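You operate a simulated robot arm through the tools that you are given. There is no shell and no other tool. Be economical: measure what you need, move in short steps, check, and stop when the job is done.

You are at the controls of a simulated two-armed robot. One attempt, no reset.

JOB
On the green felt, fold the polishing cloth in half.
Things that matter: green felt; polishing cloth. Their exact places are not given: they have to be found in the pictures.

The check looks at the end state, three seconds after you hand in, the way a careful person would. Anything else that was tipped, shoved, dropped, spilled or broken makes it a failure. Flat cloth is picked up by pressing the open fingertips on it (5 to 10 N) and closing them slowly along it; thin cloth reads only 2 to 8 mm in the jaws.

ROBOT AND FRAMES
Two 7-joint arms with two-finger parallel grippers on one trunk, on a base that drives. Base frame: it is fixed to the floor where the robot stands at the start and does not move with it; the origin is under the middle of the robot, x ahead of it, y to its left, z up. Lengths are in m, angles in degrees, forces in N, time in s.
The left shoulder is at the start at [0.05, 0.177, 1.129], the right one opposite. Places, roughly: green felt [0.5, -0.3, 0.9]. Payload 3.43 kg a hand.
Tool frame (each hand has its own): the origin (TCP) lies between the finger pads and is the grasp point; the fingertips stand 0.034 m ahead of it; z points along the fingers, y is the line along which they close. The gripper opens to 0.128 m. The fingers are 0.024 m wide and 0.012 m thick; the gripper's body (0.048 by 0.13 m) begins 0.096 m behind the TCP.
Orientation is that of the tool frame in the base frame, as a unit quaternion [x, y, z, w]. With the fingers straight down and closing along the base's y, the tool's x points along the base's -x, its y along +y and its z along -z.

CONTROLS
- The arms move only by the tool send_rows. It takes "left_steps", "right_steps" or both (then of equal length, played together; a hand with none holds still); each is one flat list of numbers, 6 for each row, row after row: the shift along the tool's x, y, z in m, then the turn, a rotation vector about the tool's x, y, z in degrees. In form: [x, y, z, wx, wy, wz, x, y, z, wx, wy, wz, ...]. A call has 1 to 8 rows; each row is the pose to reach, as a shift and turn from the pose commanded when the call began, along the tool's axes at that moment. "left_hand" and "right_hand" are, for a hand that has rows, the opening in per cent of the stroke, from 0 (shut) to 100 (fully open), set as the call begins (left out, the last holds). Each row takes 0.2 s and may step no farther than 0.05 m and 8.6 degrees from the row before; otherwise, or with a gripper value out of range, the whole call is refused. Where a pose cannot be reached the arm comes as near as it can. A force on the tool above 40 N (or 10 N above the force at the start of the call, whichever is more), or a blocked arm, ends the call early, and 0.2 s more pass. Each finger travels about 0.108 m/s and halts on what it meets, pressing with about 21 N; the grip force reading is that of the motor and also rises with nothing between the fingers. The clock runs only during rows and for 0.2 s after the last one: add rows that repeat a pose to give the fingers time. It gives the time, the measured TCP pose, the force on the tool (base axes), the opening and the grip force at its end, in the units of the frame above (readings bear some noise), with the torque about the TCP (base axes, N m) and any sound that the robot's microphone picked up.
- Cameras (640 x 400 px; columns grow to the right, rows downward): "scene" is now at [0.1495, 0.0137, 1.2739]; the picture's right is [0.16, -0.99, 0.00], its down [-0.73, -0.12, -0.67] and it looks along [0.66, 0.10, -0.74] (base axes); focal length 218 px, centre (320, 200). "left" rides on the left gripper at [0.076, 0.011, -0.16] in its tool frame; the picture's right is [-0.15, 0.99, 0.00], its down [-0.88, -0.13, -0.46] and it looks along [-0.45, -0.07, 0.89] (tool axes); focal length 234 px, centre (320, 200). "right" rides on the right gripper at [0.076, -0.011, -0.16] in its tool frame; the picture's right is [0.15, 0.99, 0.00], its down [-0.88, 0.13, -0.46] and it looks along [-0.45, 0.07, 0.89] (tool axes); focal length 234 px, centre (320, 200).
- capture(camera): a new picture of that camera. It takes no simulated time.
- raise_lower(by): slides the trunk up (or, below 0, down) by that many m; the arms and the scene camera ride with it, the base frame stays. It gives what a move gives, with no picture.
- roll_base(legs): drives the robot by 1 to 6 legs, each [ahead, turn to the left] in m and degrees, along the robot's own axes; the way and the turn of a leg run together, so that a leg with both is an arc; at most 1.5 m and 180 degrees a leg. The arms and the cameras ride along, it lands a little off, and it stops where it bumps. It gives what a move gives.
- aim_head(pan, tilt): turns the head with the scene camera to pan (to the left, within 80 degrees either way) and tilt (down, from -29 to 69), counted from straight ahead of the robot. It gives what a move gives.
- point_at(camera, pixels): for up to 12 pixels [column, row] of the newest picture of that camera ("zoom" is the newest enlarged one), the place [x, y, z] in the base frame of the surface seen there, good to about 0.002 m. It takes no simulated time.
- close_up(camera, box): a new picture of the part [left, top, right, bottom] of that camera's present view, enlarged. It takes no simulated time.
- close_job(): hands the job in; it is judged then, once.

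Go step by step. Measure first, check grasps and placings, and put right what went wrong. The budget is 80 turns and 58 pictures, counting those below and the enlarged ones. Unless the task says otherwise, let go and move clear before handing in, and close with one line.

The tools are called after "Request:" as a command line: name --argument value ..., lists and objects as JSON in quotes. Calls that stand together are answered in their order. send_rows: Moves the arms, as the interface text tells. Its arguments: {"type":"object","properties":{"left_steps":{"type":"array"},"left_hand":{"type":"number"},"right_steps":{"type":"array"},"right_hand":{"type":"number"}},"required":[]} The other tools are called the same way: raise_lower (by) slides the trunk up or down; roll_base (legs) drives the base; aim_head (pan, tilt) turns the head that bears the scene camera; capture (camera) takes a picture; point_at (camera, pixels) gives the place of the surface under pixels of a picture; close_up (camera, box) takes an enlarged picture of a part of a camera's view; close_job () hands the job in.

At the start:

```text
time: 0.0
left_ee_pos: [0.4719, 0.1872, 1.0152]
left_tool_rot: [-0.001, 1.0, 0.0, 0.0]
left_contact_force: [0.2, -1.2, -1.3]
left_wrist_torque: [0.0, -0.01, -0.03]
left_width: 0.128
left_grasp_force: 0.1
right_ee_pos: [0.3933, -0.1978, 1.066]
right_tool_rot: [0.0, 1.0, 0.0, 0.0]
right_contact_force: [0.2, -0.5, 0.6]
right_wrist_torque: [0.04, 0.02, -0.03]
right_width: 0.1279
right_grasp_force: 0.1
trunk travel left (down, up): [-0.3, 0.101]
robot x, y, heading: [-0.0012, 0.0, 0.1]
head pan, tilt: [8.9, 47.8]
```

scene: 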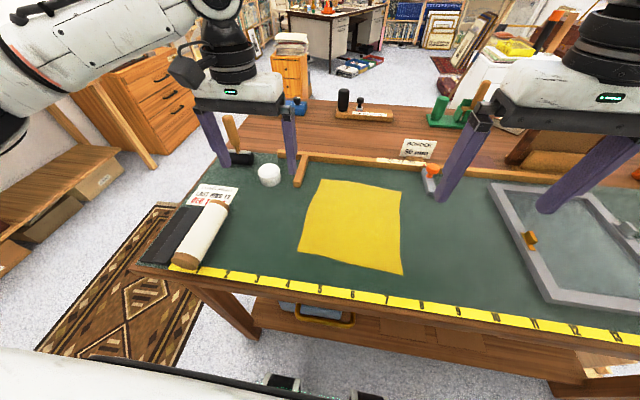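
right: 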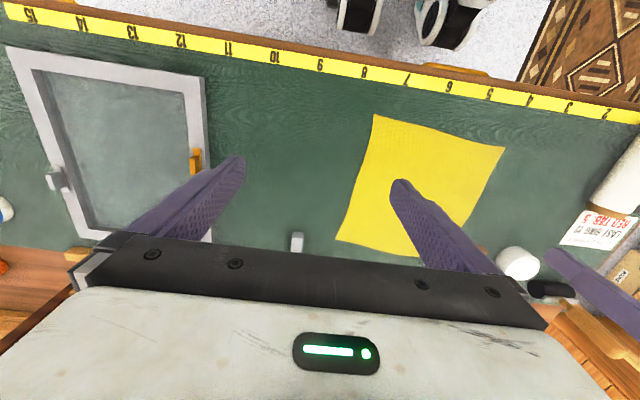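
left: 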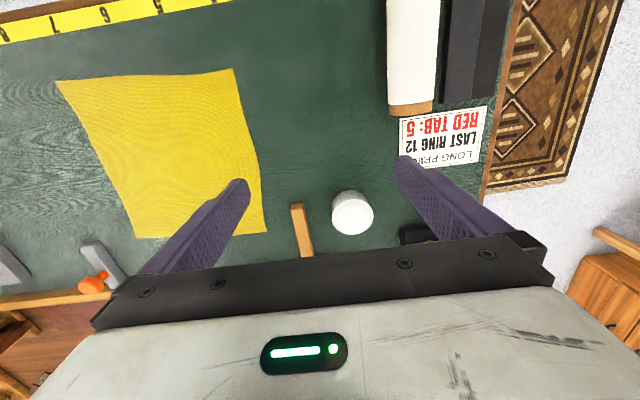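

The yellow cloth lies flat on the green felt, with corners near scene pixels (320,179), (401,190), (403,274) and (299,250). I'll measure these first.

Request:
point_at --camera "scene" --pixels '[[321, 181], [400, 192], [402, 273], [300, 249], [350, 225], [360, 187], [310, 215], [402, 230], [350, 262], [450, 240], [300, 170], [270, 174]]'

Request:
close_up --camera "scene" --box '[260, 150, 450, 290]'

```text
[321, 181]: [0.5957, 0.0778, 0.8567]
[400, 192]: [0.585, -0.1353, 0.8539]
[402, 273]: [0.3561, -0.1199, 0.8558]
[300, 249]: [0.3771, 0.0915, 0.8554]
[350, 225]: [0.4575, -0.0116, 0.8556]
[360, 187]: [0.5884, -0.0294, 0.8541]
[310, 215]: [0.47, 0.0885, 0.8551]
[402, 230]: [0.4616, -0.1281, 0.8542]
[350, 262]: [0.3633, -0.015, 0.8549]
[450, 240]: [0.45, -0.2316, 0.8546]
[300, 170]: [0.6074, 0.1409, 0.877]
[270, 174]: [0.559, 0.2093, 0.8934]
```

```text
2.86 times, centred on (355, 220) of scene
```

zoom: 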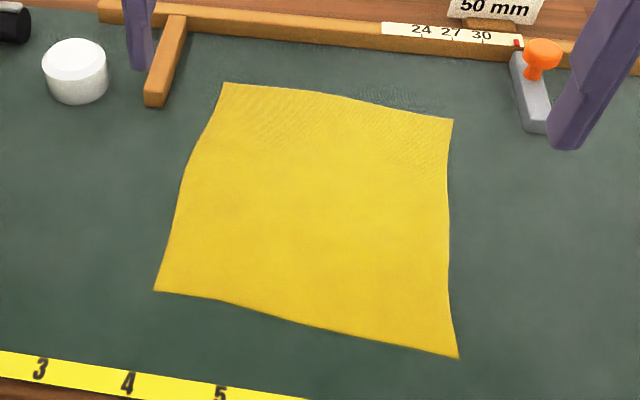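

The cloth is about 0.21 x 0.225 m and lies on felt at z≈0.854. I plan to carry the near edge over to the far edge with both hands, so I'll hover above the two near corners first.

Request:
send_rows --left_steps '[0.022, -0.031, 0.021, 0, 0, 0, 0.044, -0.062, 0.042, 0, 0, 0, 0.067, -0.094, 0.064, 0, 0, 0, 0.089, -0.125, 0.085, 0, 0, 0, 0.089, -0.125, 0.085, 0, 0, 0]' --right_steps '[0.006, 0.026, 0.034, 0, 0, 0, 0.012, 0.053, 0.068, 0, 0, 0, 0.018, 0.08, 0.102, 0, 0, 0, 0.023, 0.106, 0.136, 0, 0, 0, 0.023, 0.106, 0.136, 0, 0, 0]' --left_hand 25 --right_hand 25

Request:
capture --camera "left"

Request:
capture --camera "right"

```text
time: 1.2
left_ee_pos: [0.3841, 0.0613, 0.9281]
left_tool_rot: [-0.001, 1.0, 0.0, 0.0]
left_contact_force: [-0.5, 0.1, 0.7]
left_wrist_torque: [0.01, 0.01, 0.01]
left_width: 0.0321
left_grasp_force: 0.0
right_ee_pos: [0.3698, -0.0929, 0.9289]
right_tool_rot: [-0.001, 1.0, 0.0, 0.0]
right_contact_force: [-0.1, 0.6, 0.0]
right_wrist_torque: [-0.01, -0.01, -0.01]
right_width: 0.0322
right_grasp_force: 0.2
trunk travel left (down, up): [-0.3, 0.101]
robot x, y, heading: [-0.0003, -0.0009, 0.1]
head pan, tilt: [8.9, 47.8]
```

```text
53 pictures are left
```

left: 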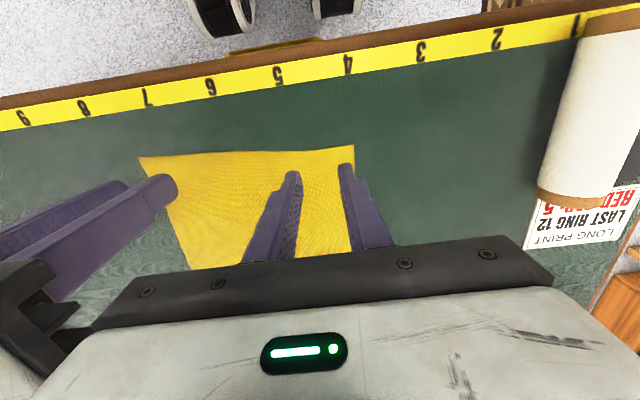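

```text
52 pictures are left
```

right: 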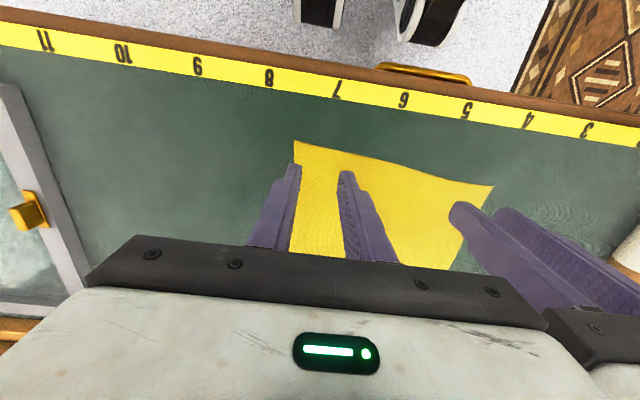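

Both hands hover over the near corners. I'll measure the near edge from these views before pressing.

Request:
point_at --camera "left" --pixels '[[353, 147], [320, 150], [280, 153], [240, 153], [353, 160], [400, 180]]'

Request:
point_at --camera "right" --pixels '[[296, 143], [320, 149], [350, 157], [292, 160], [250, 170]]'

```text
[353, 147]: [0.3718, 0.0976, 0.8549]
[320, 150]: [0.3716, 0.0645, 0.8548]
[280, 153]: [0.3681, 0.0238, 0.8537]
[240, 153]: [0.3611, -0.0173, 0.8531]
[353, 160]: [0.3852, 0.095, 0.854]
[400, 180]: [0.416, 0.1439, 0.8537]
```

```text
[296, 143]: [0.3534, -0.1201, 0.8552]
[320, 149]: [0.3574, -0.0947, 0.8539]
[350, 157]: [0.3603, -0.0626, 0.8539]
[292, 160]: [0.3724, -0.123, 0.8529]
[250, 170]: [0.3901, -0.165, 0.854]
```

The edge is where I expected, and the left corner is at y≈0.098, so I'll shift the left hand 6 mm outward. Then I'll lower both hands until they just touch.

Request:
send_rows --left_steps '[0, 0.006, 0.02, 0, 0, 0, 0, 0.006, 0.032, 0, 0, 0, 0, 0.006, 0.037, 0, 0, 0, 0, 0.006, 0.039, 0, 0, 0, 0, 0.006, 0.039, 0, 0, 0]' --right_steps '[0, 0, 0.02, 0, 0, 0, 0, 0, 0.032, 0, 0, 0, 0, 0, 0.037, 0, 0, 0, 0, 0, 0.039, 0, 0, 0, 0, 0, 0.039, 0, 0, 0]'

```text
time: 2.4
left_ee_pos: [0.3829, 0.0695, 0.8914]
left_tool_rot: [-0.002, 1.0, 0.001, -0.001]
left_contact_force: [0.3, -0.1, 0.3]
left_wrist_torque: [-0.03, -0.02, 0.01]
left_width: 0.0321
left_grasp_force: 0.0
right_ee_pos: [0.3698, -0.0922, 0.8892]
right_tool_rot: [0.0, 1.0, 0.0, 0.0]
right_contact_force: [0.4, 1.1, 0.5]
right_wrist_torque: [-0.03, 0.0, 0.0]
right_width: 0.0317
right_grasp_force: 0.1
trunk travel left (down, up): [-0.3, 0.101]
robot x, y, heading: [0.0, -0.0003, 0.1]
head pan, tilt: [8.9, 47.8]
```

No contact yet, so I'll lower another 3 mm.

Request:
send_rows --left_steps '[0, 0, 0.0015, 0, 0, 0, 0, 0, 0.003, 0, 0, 0, 0, 0, 0.003, 0, 0, 0]' --right_steps '[0, 0, 0.0015, 0, 0, 0, 0, 0, 0.003, 0, 0, 0, 0, 0, 0.003, 0, 0, 0]'

```text
time: 3.2
left_ee_pos: [0.3823, 0.0682, 0.8899]
left_tool_rot: [-0.002, 1.0, 0.0, 0.001]
left_contact_force: [0.4, -0.5, -0.6]
left_wrist_torque: [-0.02, 0.0, 0.03]
left_width: 0.0321
left_grasp_force: 0.1
right_ee_pos: [0.3699, -0.0935, 0.8886]
right_tool_rot: [0.0, 1.0, 0.0, 0.002]
right_contact_force: [-2.1, -5.2, 18.1]
right_wrist_torque: [-0.24, 0.13, 0.0]
right_width: 0.0321
right_grasp_force: 0.0
trunk travel left (down, up): [-0.3, 0.101]
robot x, y, heading: [0.0016, 0.0002, 0.2]
head pan, tilt: [8.9, 47.8]
```

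The right hand presses at 18 N, which is too much, and the left isn't touching yet. I'll ease the right up 1 mm and lower the left 2 mm.

Request:
send_rows --left_steps '[0, 0, 0.001, 0, 0, 0, 0, 0, 0.002, 0, 0, 0, 0, 0, 0.002, 0, 0, 0]' --right_steps '[0, 0, -0.001, 0, 0, 0, 0, 0, -0.001, 0, 0, 0, 0, 0, -0.001, 0, 0, 0]'

```text
time: 4.0
left_ee_pos: [0.3845, 0.0701, 0.8898]
left_tool_rot: [-0.001, 1.0, 0.001, 0.0]
left_contact_force: [-1.9, 3.3, 6.9]
left_wrist_torque: [0.11, 0.08, 0.0]
left_width: 0.032
left_grasp_force: 0.0
right_ee_pos: [0.3692, -0.0919, 0.8882]
right_tool_rot: [0.0, 1.0, 0.0, 0.001]
right_contact_force: [-0.5, -3.8, 8.8]
right_wrist_torque: [-0.15, 0.04, 0.05]
right_width: 0.032
right_grasp_force: 0.3
trunk travel left (down, up): [-0.3, 0.101]
robot x, y, heading: [0.0022, -0.0003, 0.1]
head pan, tilt: [8.9, 47.8]
```

Both hands now press at 7–9 N. I'll close the fingers in stages.

Request:
send_rows --left_steps '[0, 0, 0, 0, 0, 0]' --right_steps '[0, 0, 0, 0, 0, 0]' --left_hand 17 --right_hand 17

Request:
send_rows --left_steps '[0, 0, 0, 0, 0, 0]' --right_steps '[0, 0, 0, 0, 0, 0]' --left_hand 10 --right_hand 10

Request:
send_rows --left_steps '[0, 0, 0, 0, 0, 0]' --right_steps '[0, 0, 0, 0, 0, 0]' --left_hand 5 --right_hand 5

Request:
send_rows --left_steps '[0, 0, 0, 0, 0, 0, 0, 0, 0, 0, 0, 0]' --right_steps '[0, 0, 0, 0, 0, 0, 0, 0, 0, 0, 0, 0]' --left_hand 0 --right_hand 0

Request:
capture --camera "left"

Request:
capture --camera "right"

```text
time: 4.4
left_ee_pos: [0.3831, 0.0673, 0.8882]
left_tool_rot: [-0.001, 1.0, -0.002, 0.001]
left_contact_force: [0.1, -3.2, 8.0]
left_wrist_torque: [0.01, 0.0, -0.02]
left_width: 0.0199
left_grasp_force: 0.0
right_ee_pos: [0.3697, -0.0917, 0.8888]
right_tool_rot: [-0.001, 1.0, 0.001, 0.001]
right_contact_force: [-0.1, 2.1, 6.9]
right_wrist_torque: [0.06, 0.02, -0.01]
right_width: 0.0207
right_grasp_force: 0.1
trunk travel left (down, up): [-0.3, 0.101]
robot x, y, heading: [-0.0019, 0.0037, -0.0]
head pan, tilt: [8.9, 47.8]
```

```text
time: 4.8
left_ee_pos: [0.3832, 0.0679, 0.8886]
left_tool_rot: [-0.001, 1.0, -0.002, 0.001]
left_contact_force: [0.5, -3.3, 10.3]
left_wrist_torque: [-0.08, -0.03, 0.01]
left_width: 0.0118
left_grasp_force: 0.1
right_ee_pos: [0.3696, -0.0906, 0.8886]
right_tool_rot: [0.0, 1.0, 0.001, 0.002]
right_contact_force: [0.0, 5.2, 4.8]
right_wrist_torque: [0.11, -0.01, 0.03]
right_width: 0.0138
right_grasp_force: 0.7
trunk travel left (down, up): [-0.3, 0.101]
robot x, y, heading: [0.0019, 0.0015, 0.1]
head pan, tilt: [8.9, 47.8]
```

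```text
time: 5.2
left_ee_pos: [0.3826, 0.0681, 0.8885]
left_tool_rot: [0.0, 1.0, -0.001, 0.001]
left_contact_force: [0.2, -6.5, 11.5]
left_wrist_torque: [-0.23, 0.01, 0.02]
left_width: 0.0065
left_grasp_force: 7.1
right_ee_pos: [0.3702, -0.0924, 0.8891]
right_tool_rot: [0.001, 1.0, 0.0, 0.0]
right_contact_force: [0.1, 4.6, 8.4]
right_wrist_torque: [0.18, 0.02, 0.02]
right_width: 0.0063
right_grasp_force: 6.6
trunk travel left (down, up): [-0.3, 0.101]
robot x, y, heading: [0.0032, -0.0032, 0.2]
head pan, tilt: [8.9, 47.8]
```

```text
time: 5.8
left_ee_pos: [0.382, 0.0688, 0.8886]
left_tool_rot: [0.0, 1.0, -0.001, 0.0]
left_contact_force: [0.0, -12.7, 12.2]
left_wrist_torque: [-0.48, 0.04, 0.05]
left_width: 0.002
left_grasp_force: 20.8
right_ee_pos: [0.3698, -0.093, 0.8877]
right_tool_rot: [0.0, 1.0, 0.002, 0.0]
right_contact_force: [1.7, 7.0, 10.9]
right_wrist_torque: [0.29, -0.05, -0.03]
right_width: 0.004
right_grasp_force: 20.9
trunk travel left (down, up): [-0.3, 0.101]
robot x, y, heading: [-0.0004, -0.0022, -0.1]
head pan, tilt: [8.9, 47.8]
```

```text
51 pictures are left
```

left: 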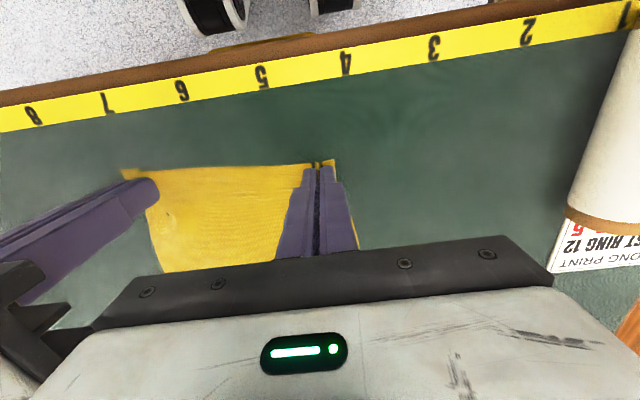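

```text
50 pictures are left
```

right: 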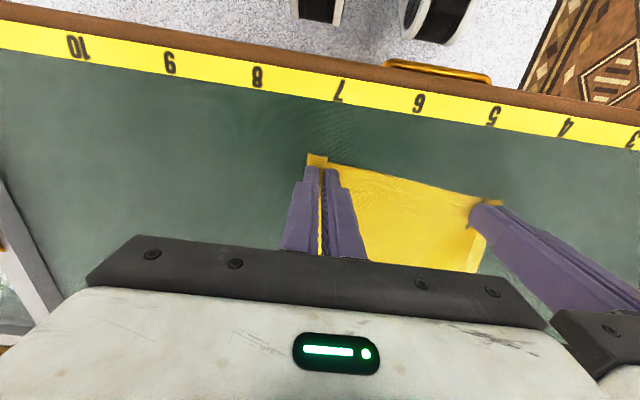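

Both pinches read in the cloth range, 2 and 4 mm. I'll lift 4 cm and check.

Request:
send_rows --left_steps '[0, 0, -0.01, 0, 0, 0, -0.003, 0, -0.02, 0, 0, 0, -0.006, 0, -0.03, 0, 0, 0, -0.01, 0, -0.04, 0, 0, 0]' --right_steps '[0, 0, -0.01, 0, 0, 0, -0.003, 0, -0.02, 0, 0, 0, -0.006, 0, -0.03, 0, 0, 0, -0.01, 0, -0.04, 0, 0, 0]'

Request:
capture --camera "scene"

Request:
capture --camera "left"

```text
time: 6.8
left_ee_pos: [0.3943, 0.0703, 0.927]
left_tool_rot: [-0.001, 1.0, 0.001, 0.0]
left_contact_force: [-0.4, -0.6, 1.0]
left_wrist_torque: [0.0, -0.01, 0.0]
left_width: 0.0019
left_grasp_force: 21.6
right_ee_pos: [0.3784, -0.0921, 0.9294]
right_tool_rot: [0.001, 1.0, 0.0, 0.0]
right_contact_force: [0.0, 0.2, 0.7]
right_wrist_torque: [-0.03, 0.0, -0.01]
right_width: 0.0
right_grasp_force: 20.8
trunk travel left (down, up): [-0.3, 0.101]
robot x, y, heading: [-0.0003, -0.0022, -0.2]
head pan, tilt: [8.9, 47.8]
```

```text
49 pictures are left
```

scene: 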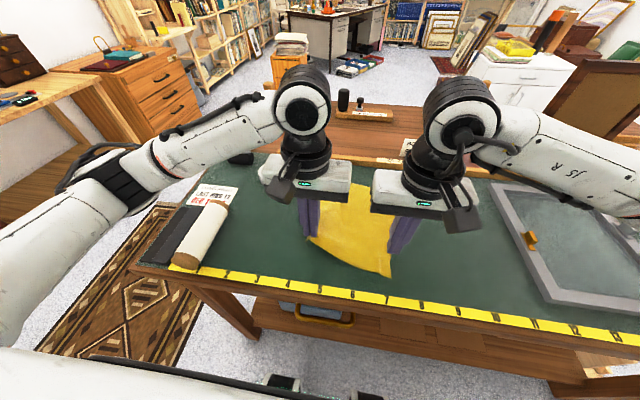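

```text
48 pictures are left
```

left: 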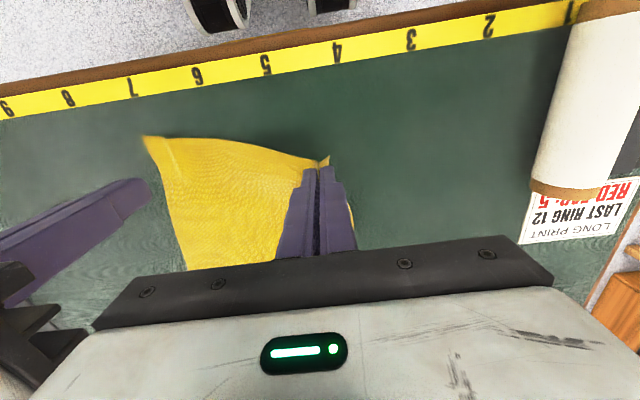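

The left hand holds the cloth, but the right slipped (width 0). I'll lower the left back down with its grip on and reopen the right above the corner.

Request:
send_rows --left_steps '[0.004, 0, 0.013, 0, 0, 0, 0.008, 0, 0.026, 0, 0, 0, 0.01, 0, 0.037, 0, 0, 0, 0.01, 0, 0.037, 0, 0, 0]' --right_steps '[0, 0, 0, 0, 0, 0, 0.01, 0, 0, 0, 0, 0, 0.01, 0, 0, 0, 0, 0, 0.01, 0, 0, 0, 0, 0]' --right_hand 30

Request:
capture --camera "right"

```text
time: 7.8
left_ee_pos: [0.3834, 0.0685, 0.8895]
left_tool_rot: [0.0, 1.0, 0.0, 0.0]
left_contact_force: [-0.4, 0.0, 0.1]
left_wrist_torque: [0.04, -0.01, -0.01]
left_width: 0.0021
left_grasp_force: 20.6
right_ee_pos: [0.3691, -0.0922, 0.9288]
right_tool_rot: [0.0, 1.0, 0.0, 0.0]
right_contact_force: [0.6, 0.1, -0.5]
right_wrist_torque: [0.02, -0.01, -0.01]
right_width: 0.0383
right_grasp_force: 0.1
trunk travel left (down, up): [-0.3, 0.101]
robot x, y, heading: [0.0015, 0.0011, 0.2]
head pan, tilt: [8.9, 47.8]
```

```text
47 pictures are left
```

right: 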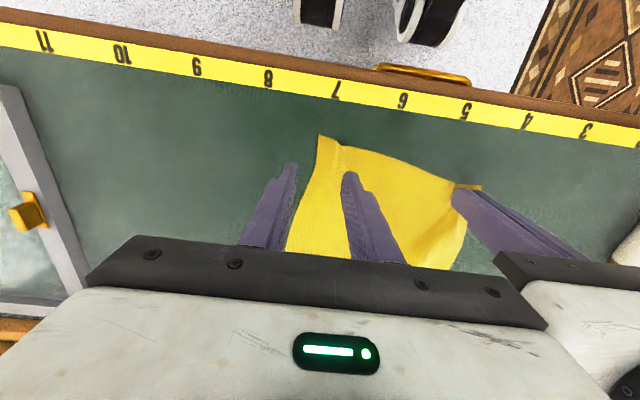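

The corner has shifted inward with a small ruck near (340,150). I'll measure it again.

Request:
point_at --camera "right" --pixels '[[320, 138], [340, 147], [365, 150], [400, 158], [312, 165], [300, 200]]'

Request:
close_up --camera "right" --box '[240, 110, 500, 275]'

```text
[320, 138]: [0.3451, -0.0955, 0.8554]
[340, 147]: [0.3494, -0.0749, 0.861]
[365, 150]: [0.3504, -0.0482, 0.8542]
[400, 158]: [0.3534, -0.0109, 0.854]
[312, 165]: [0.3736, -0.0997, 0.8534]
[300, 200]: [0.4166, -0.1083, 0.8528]
```

```text
2.42 times, centred on (370, 192) of right
```

zoom: 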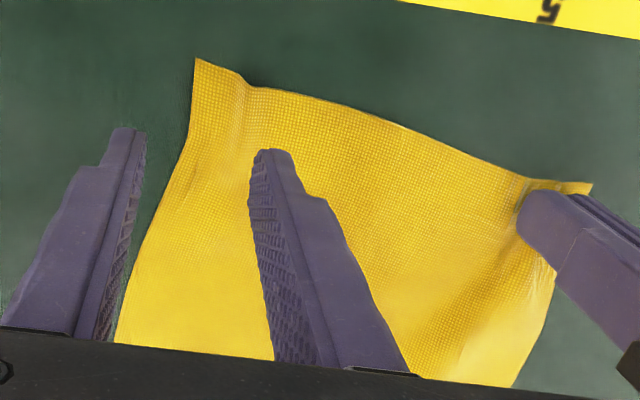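

There is a ready ruck at about (0.349,-0.075), standing 6 mm high. I'll bring the right hand over it and press down.

Request:
send_rows --right_steps '[0.011, 0.016, 0, 0, 0, 0, 0.011, 0.016, 0.025, 0, 0, 0, 0.011, 0.016, 0.037, 0, 0, 0, 0.011, 0.016, 0.04, 0, 0, 0, 0.011, 0.016, 0.0405, 0, 0, 0, 0.011, 0.016, 0.0405, 0, 0, 0]' --right_hand 24

Request:
close_up --camera "right" --box '[240, 110, 500, 275]'

```text
time: 9.2
left_ee_pos: [0.383, 0.0702, 0.8902]
left_tool_rot: [-0.001, 1.0, -0.001, 0.0]
left_contact_force: [0.1, 0.2, 0.1]
left_wrist_torque: [0.03, -0.01, 0.05]
left_width: 0.0018
left_grasp_force: 21.5
right_ee_pos: [0.359, -0.076, 0.8873]
right_tool_rot: [0.0, 1.0, 0.0, 0.001]
right_contact_force: [-0.3, -0.5, 6.3]
right_wrist_torque: [-0.02, 0.0, -0.01]
right_width: 0.0305
right_grasp_force: 0.1
trunk travel left (down, up): [-0.3, 0.101]
robot x, y, heading: [-0.0001, 0.0032, 0.1]
head pan, tilt: [8.9, 47.8]
```

```text
2.42 times, centred on (370, 192) of right
```

zoom: 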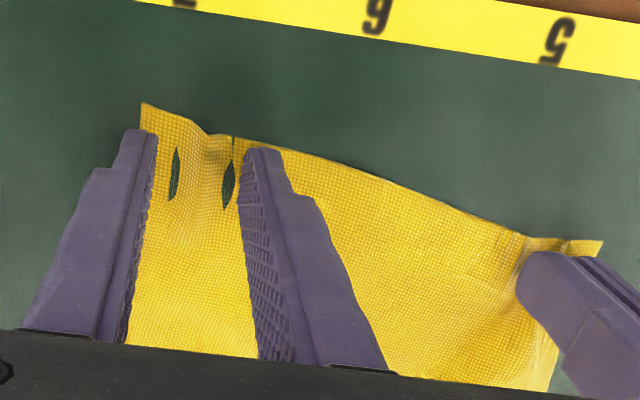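

The right hand presses at 6 N with the ruck between the fingers. I'll close in smaller steps and press slightly harder.

Request:
send_rows --right_steps '[0, 0, 0.0004, 0, 0, 0]' --right_hand 18

Request:
send_rows --right_steps '[0, 0, 0, 0, 0, 0]' --right_hand 13

Request:
send_rows --right_steps '[0, 0, 0, 0, 0, 0]' --right_hand 9

Request:
send_rows --right_steps '[0, 0, 0, 0, 0, 0]' --right_hand 5

Request:
close_up --camera "right" --box '[240, 110, 500, 275]'

```text
time: 9.6
left_ee_pos: [0.3821, 0.0691, 0.8898]
left_tool_rot: [-0.001, 1.0, 0.0, 0.0]
left_contact_force: [-0.5, 0.2, 0.3]
left_wrist_torque: [-0.01, 0.01, -0.02]
left_width: 0.0018
left_grasp_force: 20.5
right_ee_pos: [0.359, -0.0757, 0.8883]
right_tool_rot: [0.0, 1.0, 0.0, 0.0]
right_contact_force: [-1.7, 0.7, 8.4]
right_wrist_torque: [0.02, 0.13, 0.0]
right_width: 0.0224
right_grasp_force: 0.1
trunk travel left (down, up): [-0.3, 0.101]
robot x, y, heading: [0.0022, 0.004, 0.0]
head pan, tilt: [8.9, 47.8]
```

```text
time: 10.0
left_ee_pos: [0.3814, 0.0692, 0.8906]
left_tool_rot: [-0.002, 1.0, 0.0, 0.0]
left_contact_force: [0.9, 0.4, 0.1]
left_wrist_torque: [-0.02, -0.01, 0.01]
left_width: 0.0017
left_grasp_force: 20.6
right_ee_pos: [0.3604, -0.0757, 0.8885]
right_tool_rot: [0.0, 1.0, 0.0, 0.001]
right_contact_force: [-1.2, -0.3, 8.6]
right_wrist_torque: [0.01, 0.04, -0.01]
right_width: 0.0153
right_grasp_force: 0.0
trunk travel left (down, up): [-0.3, 0.101]
robot x, y, heading: [0.0032, -0.0021, -0.1]
head pan, tilt: [8.9, 47.8]
```

```text
time: 10.4
left_ee_pos: [0.3827, 0.0696, 0.8917]
left_tool_rot: [0.0, 1.0, 0.0, 0.0]
left_contact_force: [-0.3, -0.7, 0.6]
left_wrist_torque: [-0.01, -0.04, -0.01]
left_width: 0.0017
left_grasp_force: 20.9
right_ee_pos: [0.3609, -0.0759, 0.8882]
right_tool_rot: [0.001, 1.0, 0.0, 0.001]
right_contact_force: [0.4, 1.0, 9.7]
right_wrist_torque: [0.06, 0.0, 0.0]
right_width: 0.0098
right_grasp_force: 0.0
trunk travel left (down, up): [-0.3, 0.101]
robot x, y, heading: [0.0003, 0.0007, -0.0]
head pan, tilt: [8.9, 47.8]
```

```text
time: 10.8
left_ee_pos: [0.3824, 0.0695, 0.8911]
left_tool_rot: [-0.001, 1.0, 0.0, 0.0]
left_contact_force: [-0.3, -0.4, -0.1]
left_wrist_torque: [0.0, -0.01, -0.02]
left_width: 0.0018
left_grasp_force: 20.6
right_ee_pos: [0.361, -0.0757, 0.8873]
right_tool_rot: [0.0, 1.0, 0.0, 0.002]
right_contact_force: [0.4, -0.4, 9.9]
right_wrist_torque: [0.02, 0.02, 0.0]
right_width: 0.0047
right_grasp_force: 0.0
trunk travel left (down, up): [-0.3, 0.101]
robot x, y, heading: [-0.0018, 0.0005, 0.0]
head pan, tilt: [8.9, 47.8]
```

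```text
2.42 times, centred on (370, 192) of right
```

zoom: 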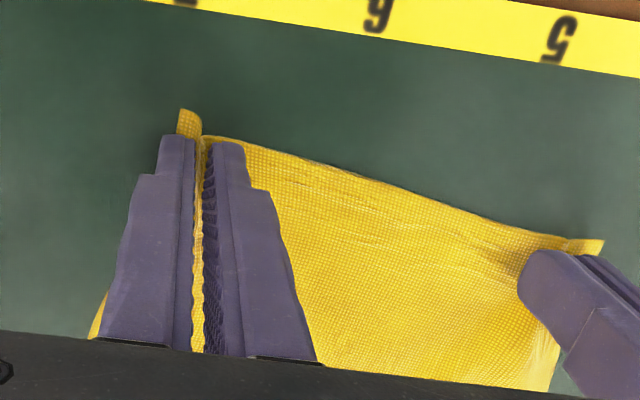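

A ridge of cloth sits between the right fingers. I'll close fully and lift both hands a little to check.

Request:
send_rows --right_steps '[0, 0, 0, 0, 0, 0, 0, 0, 0, 0, 0, 0]' --right_hand 0

Request:
send_rows --left_steps '[0, 0, -0.006, 0, 0, 0, 0, 0, -0.012, 0, 0, 0, -0.003, 0, -0.02, 0, 0, 0, -0.006, 0, -0.03, 0, 0, 0]' --right_steps '[0, 0, -0.006, 0, 0, 0, 0, 0, -0.012, 0, 0, 0, -0.003, 0, -0.02, 0, 0, 0, -0.006, 0, -0.03, 0, 0, 0]'

Request:
capture --camera "right"

```text
time: 11.4
left_ee_pos: [0.3825, 0.0684, 0.8904]
left_tool_rot: [-0.001, 1.0, 0.0, 0.0]
left_contact_force: [-1.5, -0.9, 0.6]
left_wrist_torque: [-0.01, -0.01, -0.03]
left_width: 0.002
left_grasp_force: 21.3
right_ee_pos: [0.3599, -0.0761, 0.8877]
right_tool_rot: [0.0, 1.0, 0.0, 0.0]
right_contact_force: [1.4, -1.7, 12.2]
right_wrist_torque: [-0.04, 0.02, 0.04]
right_width: 0.0022
right_grasp_force: 21.7
trunk travel left (down, up): [-0.3, 0.101]
robot x, y, heading: [0.0001, -0.0026, 0.2]
head pan, tilt: [8.9, 47.8]
```

```text
time: 12.4
left_ee_pos: [0.3902, 0.0694, 0.9201]
left_tool_rot: [-0.001, 1.0, 0.0, 0.0]
left_contact_force: [-0.1, -0.2, 0.0]
left_wrist_torque: [-0.02, -0.03, 0.0]
left_width: 0.0019
left_grasp_force: 21.8
right_ee_pos: [0.3659, -0.0768, 0.9178]
right_tool_rot: [-0.001, 1.0, 0.0, 0.0]
right_contact_force: [0.8, 0.6, 0.1]
right_wrist_torque: [0.05, -0.03, 0.0]
right_width: 0.002
right_grasp_force: 20.7
trunk travel left (down, up): [-0.3, 0.101]
robot x, y, heading: [-0.0006, -0.0012, -0.1]
head pan, tilt: [8.9, 47.8]
```

```text
43 pictures are left
```

right: 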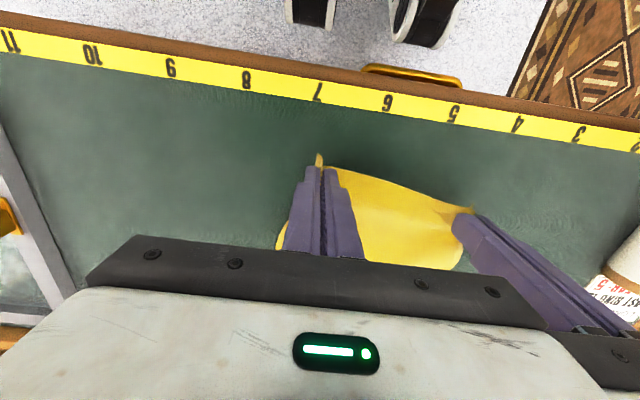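

Both hands now hold the near edge. I'll carry it up and over to the middle in an arc and spread the hands a little to take up slack.

Request:
send_rows --left_steps '[-0.006, 0.001, -0.016, 0, 0, 0, -0.018, 0.002, -0.034, 0, 0, 0, -0.034, 0.003, -0.048, 0, 0, 0, -0.052, 0.004, -0.058, 0, 0, 0, -0.07, 0.004, -0.065, 0, 0, 0, -0.085, 0.004, -0.069, 0, 0, 0, -0.085, 0.004, -0.069, 0, 0, 0]' --right_steps '[-0.007, -0.001, -0.016, 0, 0, 0, -0.02, -0.002, -0.034, 0, 0, 0, -0.038, -0.003, -0.048, 0, 0, 0, -0.058, -0.005, -0.058, 0, 0, 0, -0.078, -0.006, -0.065, 0, 0, 0, -0.095, -0.006, -0.069, 0, 0, 0, -0.095, -0.006, -0.069, 0, 0, 0]'

Request:
capture --camera "scene"

Request:
capture --camera "left"

```text
time: 14.0
left_ee_pos: [0.4749, 0.0727, 0.9902]
left_tool_rot: [0.001, 1.0, -0.003, 0.0]
left_contact_force: [-0.3, -14.1, -0.6]
left_wrist_torque: [-0.48, 0.02, 0.05]
left_width: 0.002
left_grasp_force: 20.3
right_ee_pos: [0.4609, -0.0813, 0.9867]
right_tool_rot: [-0.001, 1.0, 0.001, 0.001]
right_contact_force: [0.5, 14.7, 0.3]
right_wrist_torque: [0.49, -0.03, 0.06]
right_width: 0.002
right_grasp_force: 20.9
trunk travel left (down, up): [-0.3, 0.101]
robot x, y, heading: [-0.0005, 0.0003, 0.2]
head pan, tilt: [8.9, 47.8]
```

```text
42 pictures are left
```

scene: 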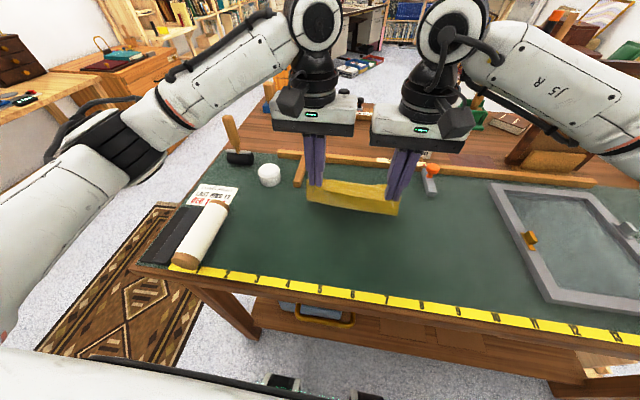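

```text
41 pictures are left
```

left: 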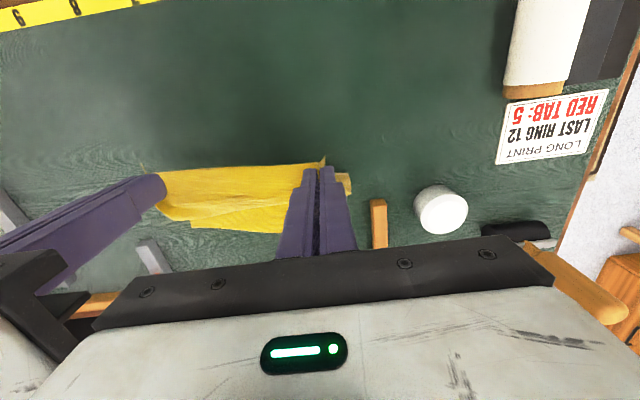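

The cloth is taut sideways at 14 N, so I'll relax the spread. I'll also check where the far part lies.

Request:
send_rows --left_steps '[0, -0.002, 0, 0, 0, 0, 0, -0.003, 0, 0, 0, 0]' --right_steps '[0, 0.002, 0, 0, 0, 0, 0, 0.003, 0, 0, 0, 0]'

Request:
point_at --camera "left" --pixels '[[347, 180], [340, 172], [240, 225], [280, 228], [180, 210], [250, 190]]'

Request:
close_up --camera "scene" --box '[260, 130, 450, 250]'

Request:
close_up --camera "right" --box '[200, 100, 520, 300]'

```text
time: 14.6
left_ee_pos: [0.4748, 0.0712, 0.9887]
left_tool_rot: [-0.002, 1.0, 0.0, 0.0]
left_contact_force: [0.1, -8.2, 0.1]
left_wrist_torque: [-0.27, -0.02, 0.02]
left_width: 0.0016
left_grasp_force: 20.9
right_ee_pos: [0.4629, -0.0807, 0.9872]
right_tool_rot: [0.001, 1.0, 0.0, 0.001]
right_contact_force: [0.8, 8.5, -0.8]
right_wrist_torque: [0.28, -0.03, 0.03]
right_width: 0.0019
right_grasp_force: 20.5
trunk travel left (down, up): [-0.3, 0.101]
robot x, y, heading: [0.0021, 0.0017, 0.1]
head pan, tilt: [8.9, 47.8]
```

```text
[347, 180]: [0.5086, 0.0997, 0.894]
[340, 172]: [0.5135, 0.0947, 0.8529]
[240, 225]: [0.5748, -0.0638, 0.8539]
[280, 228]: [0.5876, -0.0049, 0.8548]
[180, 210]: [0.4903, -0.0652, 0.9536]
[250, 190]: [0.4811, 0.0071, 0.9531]
```

```text
3.33 times, centred on (355, 190) of scene
```

zoom: 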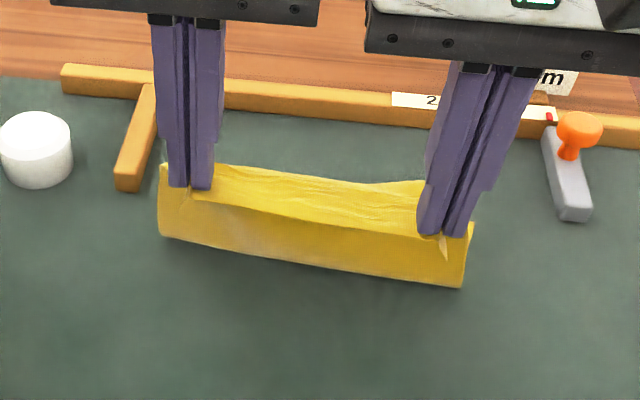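

```text
2.00 times, centred on (360, 200) of right
```

zoom: 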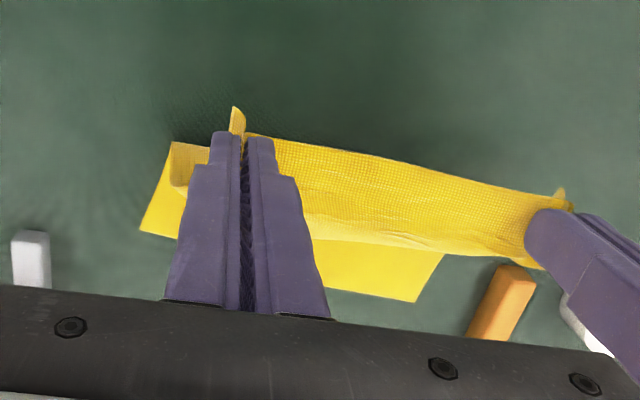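

The fold is forming well. I'll measure the far corners in the right zoom at (412,298) and (145,230).

Request:
point_at --camera "zoom" --pixels '[[413, 298], [145, 230], [165, 233], [345, 286], [438, 260], [172, 150]]'

```text
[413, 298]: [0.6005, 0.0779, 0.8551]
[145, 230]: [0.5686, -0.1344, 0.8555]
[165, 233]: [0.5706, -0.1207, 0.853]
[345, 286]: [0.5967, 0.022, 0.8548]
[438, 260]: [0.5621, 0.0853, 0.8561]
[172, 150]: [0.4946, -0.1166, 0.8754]
```

The far edge runs from (0.601,0.078) to (0.569,-0.134). I'll lay the held edge onto it, shifting about 2 cm to the right and tilting the fingers 25° back toward the robot so the edge rolls over.

Request:
send_rows --left_steps '[-0.023, -0.004, 0.002, 0, 5, 0, -0.046, -0.007, 0.0105, 0, 10, 0, -0.069, -0.01, 0.023, 0, 15, 0, -0.0896, -0.013, 0.04, 0, 20, 0, -0.108, -0.016, 0.059, 0, 25, 0, -0.12, -0.019, 0.079, 0, 25, 0, -0.127, -0.022, 0.092, 0, 25, 0, -0.127, -0.022, 0.092, 0, 25, 0]' --right_steps '[-0.021, -0.003, 0.002, 0, 5, 0, -0.042, -0.006, 0.0105, 0, 10, 0, -0.063, -0.009, 0.023, 0, 15, 0, -0.082, -0.012, 0.04, 0, 20, 0, -0.099, -0.015, 0.059, 0, 25, 0, -0.11, -0.018, 0.079, 0, 25, 0, -0.116, -0.02, 0.092, 0, 25, 0, -0.116, -0.02, 0.092, 0, 25, 0]'

Request:
close_up --camera "scene" --box '[260, 130, 450, 250]'

Request:
close_up --camera "right" --box '[200, 100, 520, 300]'

```text
time: 16.4
left_ee_pos: [0.5372, 0.0779, 0.8907]
left_tool_rot: [-0.003, 0.976, 0.002, -0.216]
left_contact_force: [0.9, 2.7, 8.4]
left_wrist_torque: [0.11, 0.0, 0.01]
left_width: 0.0003
left_grasp_force: 21.4
left hand out of reach, approached as far as the arm can: row 4, 5, 6, 7, 8
right_ee_pos: [0.5454, -0.1063, 0.9032]
right_tool_rot: [0.002, 0.976, -0.002, -0.216]
right_contact_force: [0.3, -0.1, -0.6]
right_wrist_torque: [-0.03, -0.03, 0.01]
right_width: 0.002
right_grasp_force: 20.9
right hand out of reach, approached as far as the arm can: row 5, 6, 7, 8
trunk travel left (down, up): [-0.3, 0.101]
robot x, y, heading: [0.0029, -0.002, 0.2]
head pan, tilt: [8.9, 47.8]
```

```text
3.33 times, centred on (355, 190) of scene
```

zoom: 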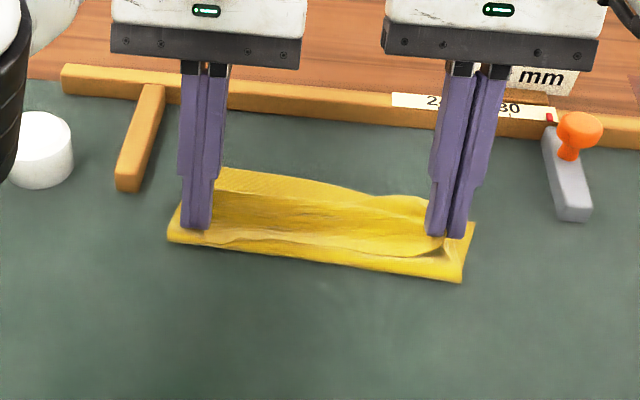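

```text
2.00 times, centred on (360, 200) of right
```

zoom: 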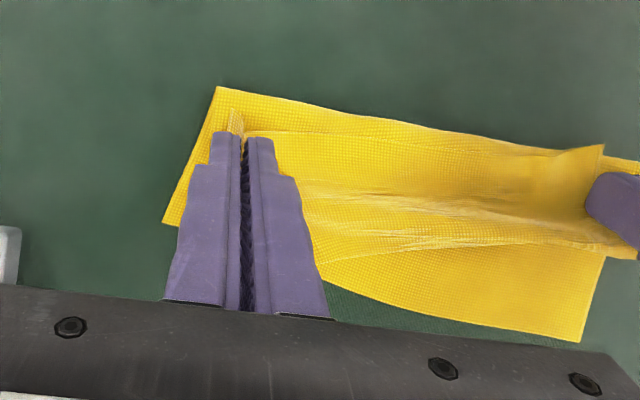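

The tilt put both arms out of reach, and the left hand slipped off (width 0.3 mm) while the right still holds. I'll lift the left hand clear and straighten it, then look.

Request:
send_rows --left_steps '[0.0085, 0, -0.018, 0, 0, 0, 0.035, 0, -0.028, 0, -8, 0, 0.0617, 0, -0.0375, 0, -16, 0, 0.08, 0, -0.029, 0, -24, 0, 0.08, 0, -0.029, 0, -25, 0]'

Request:
capture --camera "left"

Request:
capture --camera "scene"

```text
time: 17.6
left_ee_pos: [0.4803, 0.0756, 0.9501]
left_tool_rot: [-0.003, 1.0, -0.001, 0.0]
left_contact_force: [0.4, -0.5, 0.2]
left_wrist_torque: [-0.03, 0.02, 0.0]
left_width: 0.0
left_grasp_force: 20.8
right_ee_pos: [0.546, -0.1034, 0.9023]
right_tool_rot: [-0.001, 0.976, 0.0, -0.216]
right_contact_force: [-1.1, -0.4, -0.2]
right_wrist_torque: [-0.05, -0.02, -0.01]
right_width: 0.0018
right_grasp_force: 21.3
trunk travel left (down, up): [-0.3, 0.101]
robot x, y, heading: [0.002, 0.0037, -0.1]
head pan, tilt: [8.9, 47.8]
```

```text
36 pictures are left
```

left: 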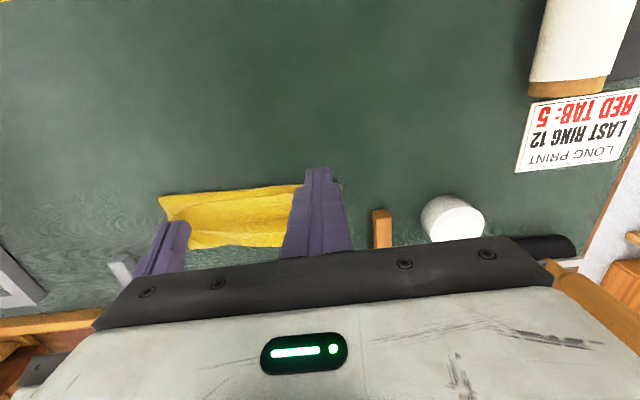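

```text
35 pictures are left
```

scene: 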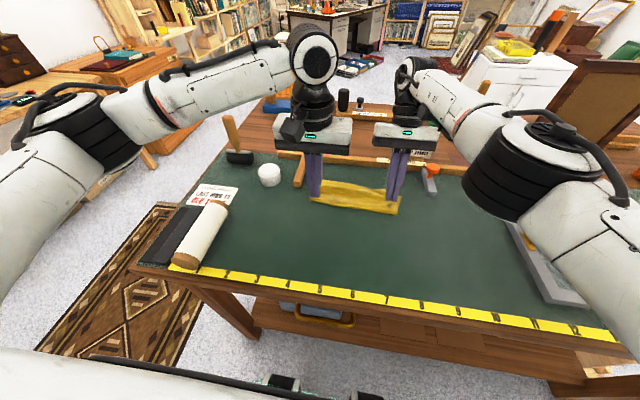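

The left hand is straight again. I'll move it aside so I can see, while the right hand straightens and carries its corner on to the far edge.

Request:
send_rows --left_steps '[0.008, 0.03, -0.015, 0, 0, 0, 0.016, 0.06, -0.03, 0, 0, 0, 0.024, 0.09, -0.045, 0, 0, 0, 0.03, 0.12, -0.06, 0, 0, 0, 0.03, 0.12, -0.06, 0, 0, 0]' --right_steps '[-0.003, 0, -0.004, 0, -7, 0, -0.009, 0, -0.004, 0, -14, 0, -0.015, 0, -0.003, 0, -20, 0, -0.0199, 0, 0, 0, -25, 0, -0.0199, 0, 0, 0, -25, 0]'

Request:
close_up --camera "scene" --box '[260, 130, 450, 250]'

Request:
capture --camera "left"

```text
time: 18.8
left_ee_pos: [0.4515, 0.1974, 1.011]
left_tool_rot: [0.0, 1.0, 0.0, -0.001]
left_contact_force: [-0.1, 0.1, 0.4]
left_wrist_torque: [0.01, 0.02, 0.02]
left_width: 0.0002
left_grasp_force: 20.9
right_ee_pos: [0.5633, -0.1049, 0.8944]
right_tool_rot: [0.001, 1.0, -0.001, 0.001]
right_contact_force: [0.3, -0.5, 0.2]
right_wrist_torque: [0.07, 0.01, -0.03]
right_width: 0.002
right_grasp_force: 21.3
right hand out of reach, approached as far as the arm can: row 1
trunk travel left (down, up): [-0.3, 0.101]
robot x, y, heading: [-0.002, 0.0013, -0.0]
head pan, tilt: [8.9, 47.8]
```

```text
3.33 times, centred on (355, 190) of scene
```

zoom: 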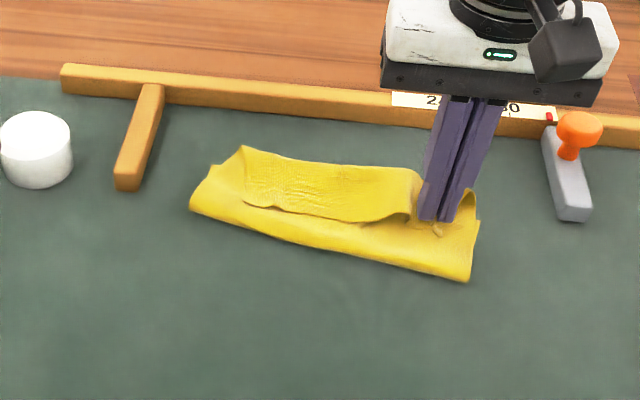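

```text
33 pictures are left
```

left: 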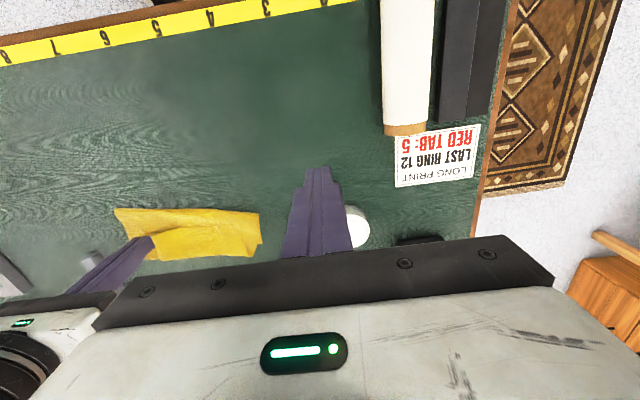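

Request:
close_up --camera "left" --box '[90, 180, 290, 290]'

Request:
close_up --camera "scene" --box '[300, 160, 420, 230]'

```text
3.20 times, centred on (190, 235) of left
```

zoom: 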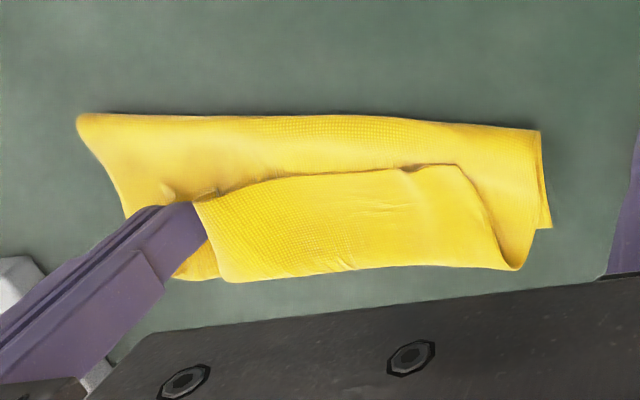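

```text
5.33 times, centred on (360, 195) of scene
```

zoom: 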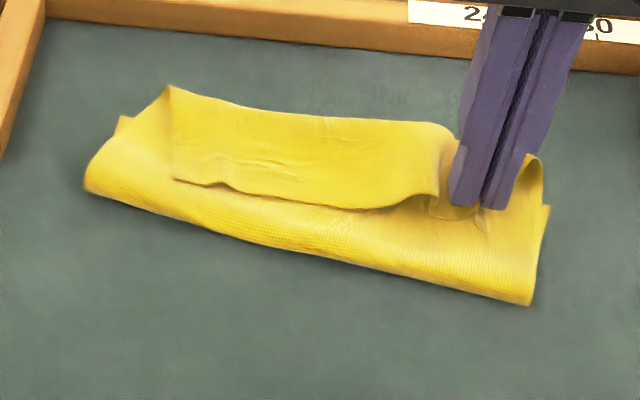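

As feared, the held edge is doubled back toward the robot: the flap edge runs (175,180)–(430,195) in the zoom. I'll measure it so I can flip it forward.

Request:
point_at --camera "zoom" --pixels '[[178, 178], [170, 92], [200, 130], [300, 200], [300, 160], [300, 118], [420, 130], [425, 190], [90, 185], [120, 122], [525, 298], [545, 210]]'

```text
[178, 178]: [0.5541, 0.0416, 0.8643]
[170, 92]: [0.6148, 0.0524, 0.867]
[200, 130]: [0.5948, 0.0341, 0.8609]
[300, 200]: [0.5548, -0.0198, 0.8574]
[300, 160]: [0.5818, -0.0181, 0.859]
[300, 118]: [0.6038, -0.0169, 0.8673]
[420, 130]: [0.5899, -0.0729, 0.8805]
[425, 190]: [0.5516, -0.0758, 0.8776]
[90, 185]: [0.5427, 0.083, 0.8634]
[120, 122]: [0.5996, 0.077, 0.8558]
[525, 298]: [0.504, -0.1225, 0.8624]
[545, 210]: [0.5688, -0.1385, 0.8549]
```

Right now the right hand still holds its corner. I'll back up: lift it and bring it toward mid-cloth so the doubled flap opens, then look.

Request:
send_rows --right_steps '[0, 0, -0.025, 0, 0, 0, 0.005, 0, -0.05, 0, 0, 0, 0.02, 0, -0.075, 0, 0, 0, 0.045, 0, -0.09, 0, 0, 0, 0.07, 0, -0.09, 0, 0, 0, 0.1, 0, -0.09, 0, 0, 0, 0.13, 0, -0.08, 0, 0, 0, 0.13, 0, -0.08, 0, 0, 0]'

Request:
close_up --camera "scene" --box '[260, 130, 450, 250]'

```text
time: 20.6
left_ee_pos: [0.4527, 0.195, 1.0105]
left_tool_rot: [0.0, 1.0, 0.0, 0.0]
left_contact_force: [-0.5, 0.1, -0.4]
left_wrist_torque: [0.01, 0.0, -0.01]
left_width: 0.0002
left_grasp_force: 21.5
right_ee_pos: [0.4312, -0.1051, 0.9735]
right_tool_rot: [0.0, 1.0, 0.001, 0.0]
right_contact_force: [0.3, -0.4, 0.4]
right_wrist_torque: [-0.02, 0.0, 0.02]
right_width: 0.0023
right_grasp_force: 20.5
trunk travel left (down, up): [-0.3, 0.101]
robot x, y, heading: [-0.0014, 0.0012, 0.1]
head pan, tilt: [8.9, 47.8]
```

```text
3.33 times, centred on (355, 190) of scene
```

zoom: 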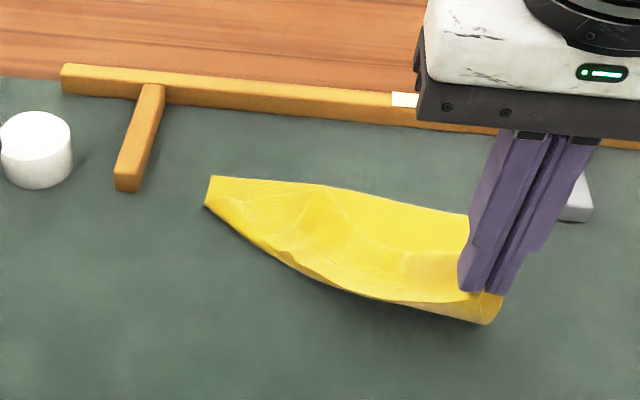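

The flap is opening. I'll keep drawing the right corner back to its original place, and down.

Request:
send_rows --right_steps '[0.02, 0, 0.01, 0, 0, 0, 0.04, 0, 0.02, 0, 0, 0, 0.06, 0, 0.035, 0, 0, 0, 0.08, 0, 0.055, 0, 0, 0, 0.09, 0, 0.07, 0, 0, 0, 0.09, 0, 0.079, 0, 0, 0, 0.09, 0, 0.079, 0, 0, 0]'

Request:
close_up --camera "scene" --box '[260, 150, 450, 290]'

Request:
capture --camera "left"

```text
time: 22.2
left_ee_pos: [0.452, 0.1949, 1.01]
left_tool_rot: [0.0, 1.0, 0.0, 0.0]
left_contact_force: [0.3, 0.7, 0.2]
left_wrist_torque: [0.06, 0.04, 0.03]
left_width: 0.0
left_grasp_force: 21.0
right_ee_pos: [0.343, -0.1061, 0.8974]
right_tool_rot: [0.0, 1.0, 0.001, 0.0]
right_contact_force: [-0.1, -1.0, -0.6]
right_wrist_torque: [-0.01, -0.01, -0.01]
right_width: 0.002
right_grasp_force: 21.5
trunk travel left (down, up): [-0.3, 0.101]
robot x, y, heading: [0.0036, -0.0029, 0.1]
head pan, tilt: [8.9, 47.8]
```

```text
2.86 times, centred on (355, 220) of scene
```

zoom: 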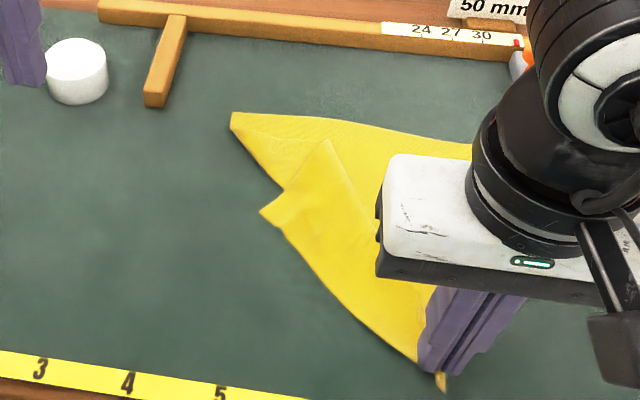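

```text
28 pictures are left
```

left: 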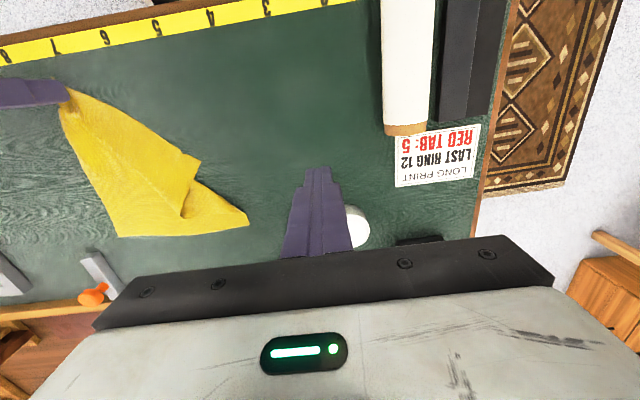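

The left-near corner is folded over, with its tip near zoom (330,142). I'll zoom in from the left camera and measure it.

Request:
point_at --camera "zoom" --pixels '[[330, 145], [326, 135], [335, 160], [350, 185], [310, 175], [290, 195], [265, 211], [300, 165], [232, 117], [375, 235]]'

Request:
close_up --camera "left" --box '[100, 130, 270, 250]'

```text
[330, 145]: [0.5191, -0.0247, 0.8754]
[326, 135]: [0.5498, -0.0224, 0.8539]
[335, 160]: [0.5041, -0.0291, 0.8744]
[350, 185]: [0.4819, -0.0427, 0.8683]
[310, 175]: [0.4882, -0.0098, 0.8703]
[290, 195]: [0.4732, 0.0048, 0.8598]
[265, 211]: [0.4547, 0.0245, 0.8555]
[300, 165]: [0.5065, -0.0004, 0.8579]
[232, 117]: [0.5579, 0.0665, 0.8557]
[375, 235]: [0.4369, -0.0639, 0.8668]
```

```text
3.33 times, centred on (185, 190) of left
```

zoom: 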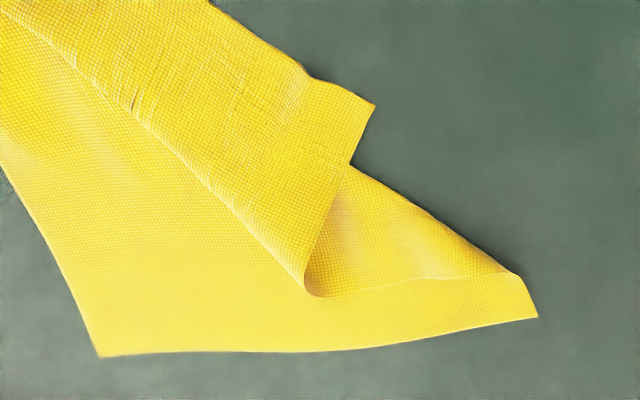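

Now it's clear: the free corner D is at zoom (375,105), lying on the felt, and only needs to be pulled back out. I'll measure around it.

Request:
point_at --camera "zoom" --pixels '[[372, 106], [355, 110], [335, 115], [310, 82], [350, 158], [330, 150], [300, 110], [250, 40]]'

```text
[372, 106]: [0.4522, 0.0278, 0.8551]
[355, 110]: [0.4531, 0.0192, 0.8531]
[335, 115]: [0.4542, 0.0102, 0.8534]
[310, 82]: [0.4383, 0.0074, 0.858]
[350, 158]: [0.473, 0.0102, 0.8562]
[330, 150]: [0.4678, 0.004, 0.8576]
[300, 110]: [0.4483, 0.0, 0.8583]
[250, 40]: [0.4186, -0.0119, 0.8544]
```

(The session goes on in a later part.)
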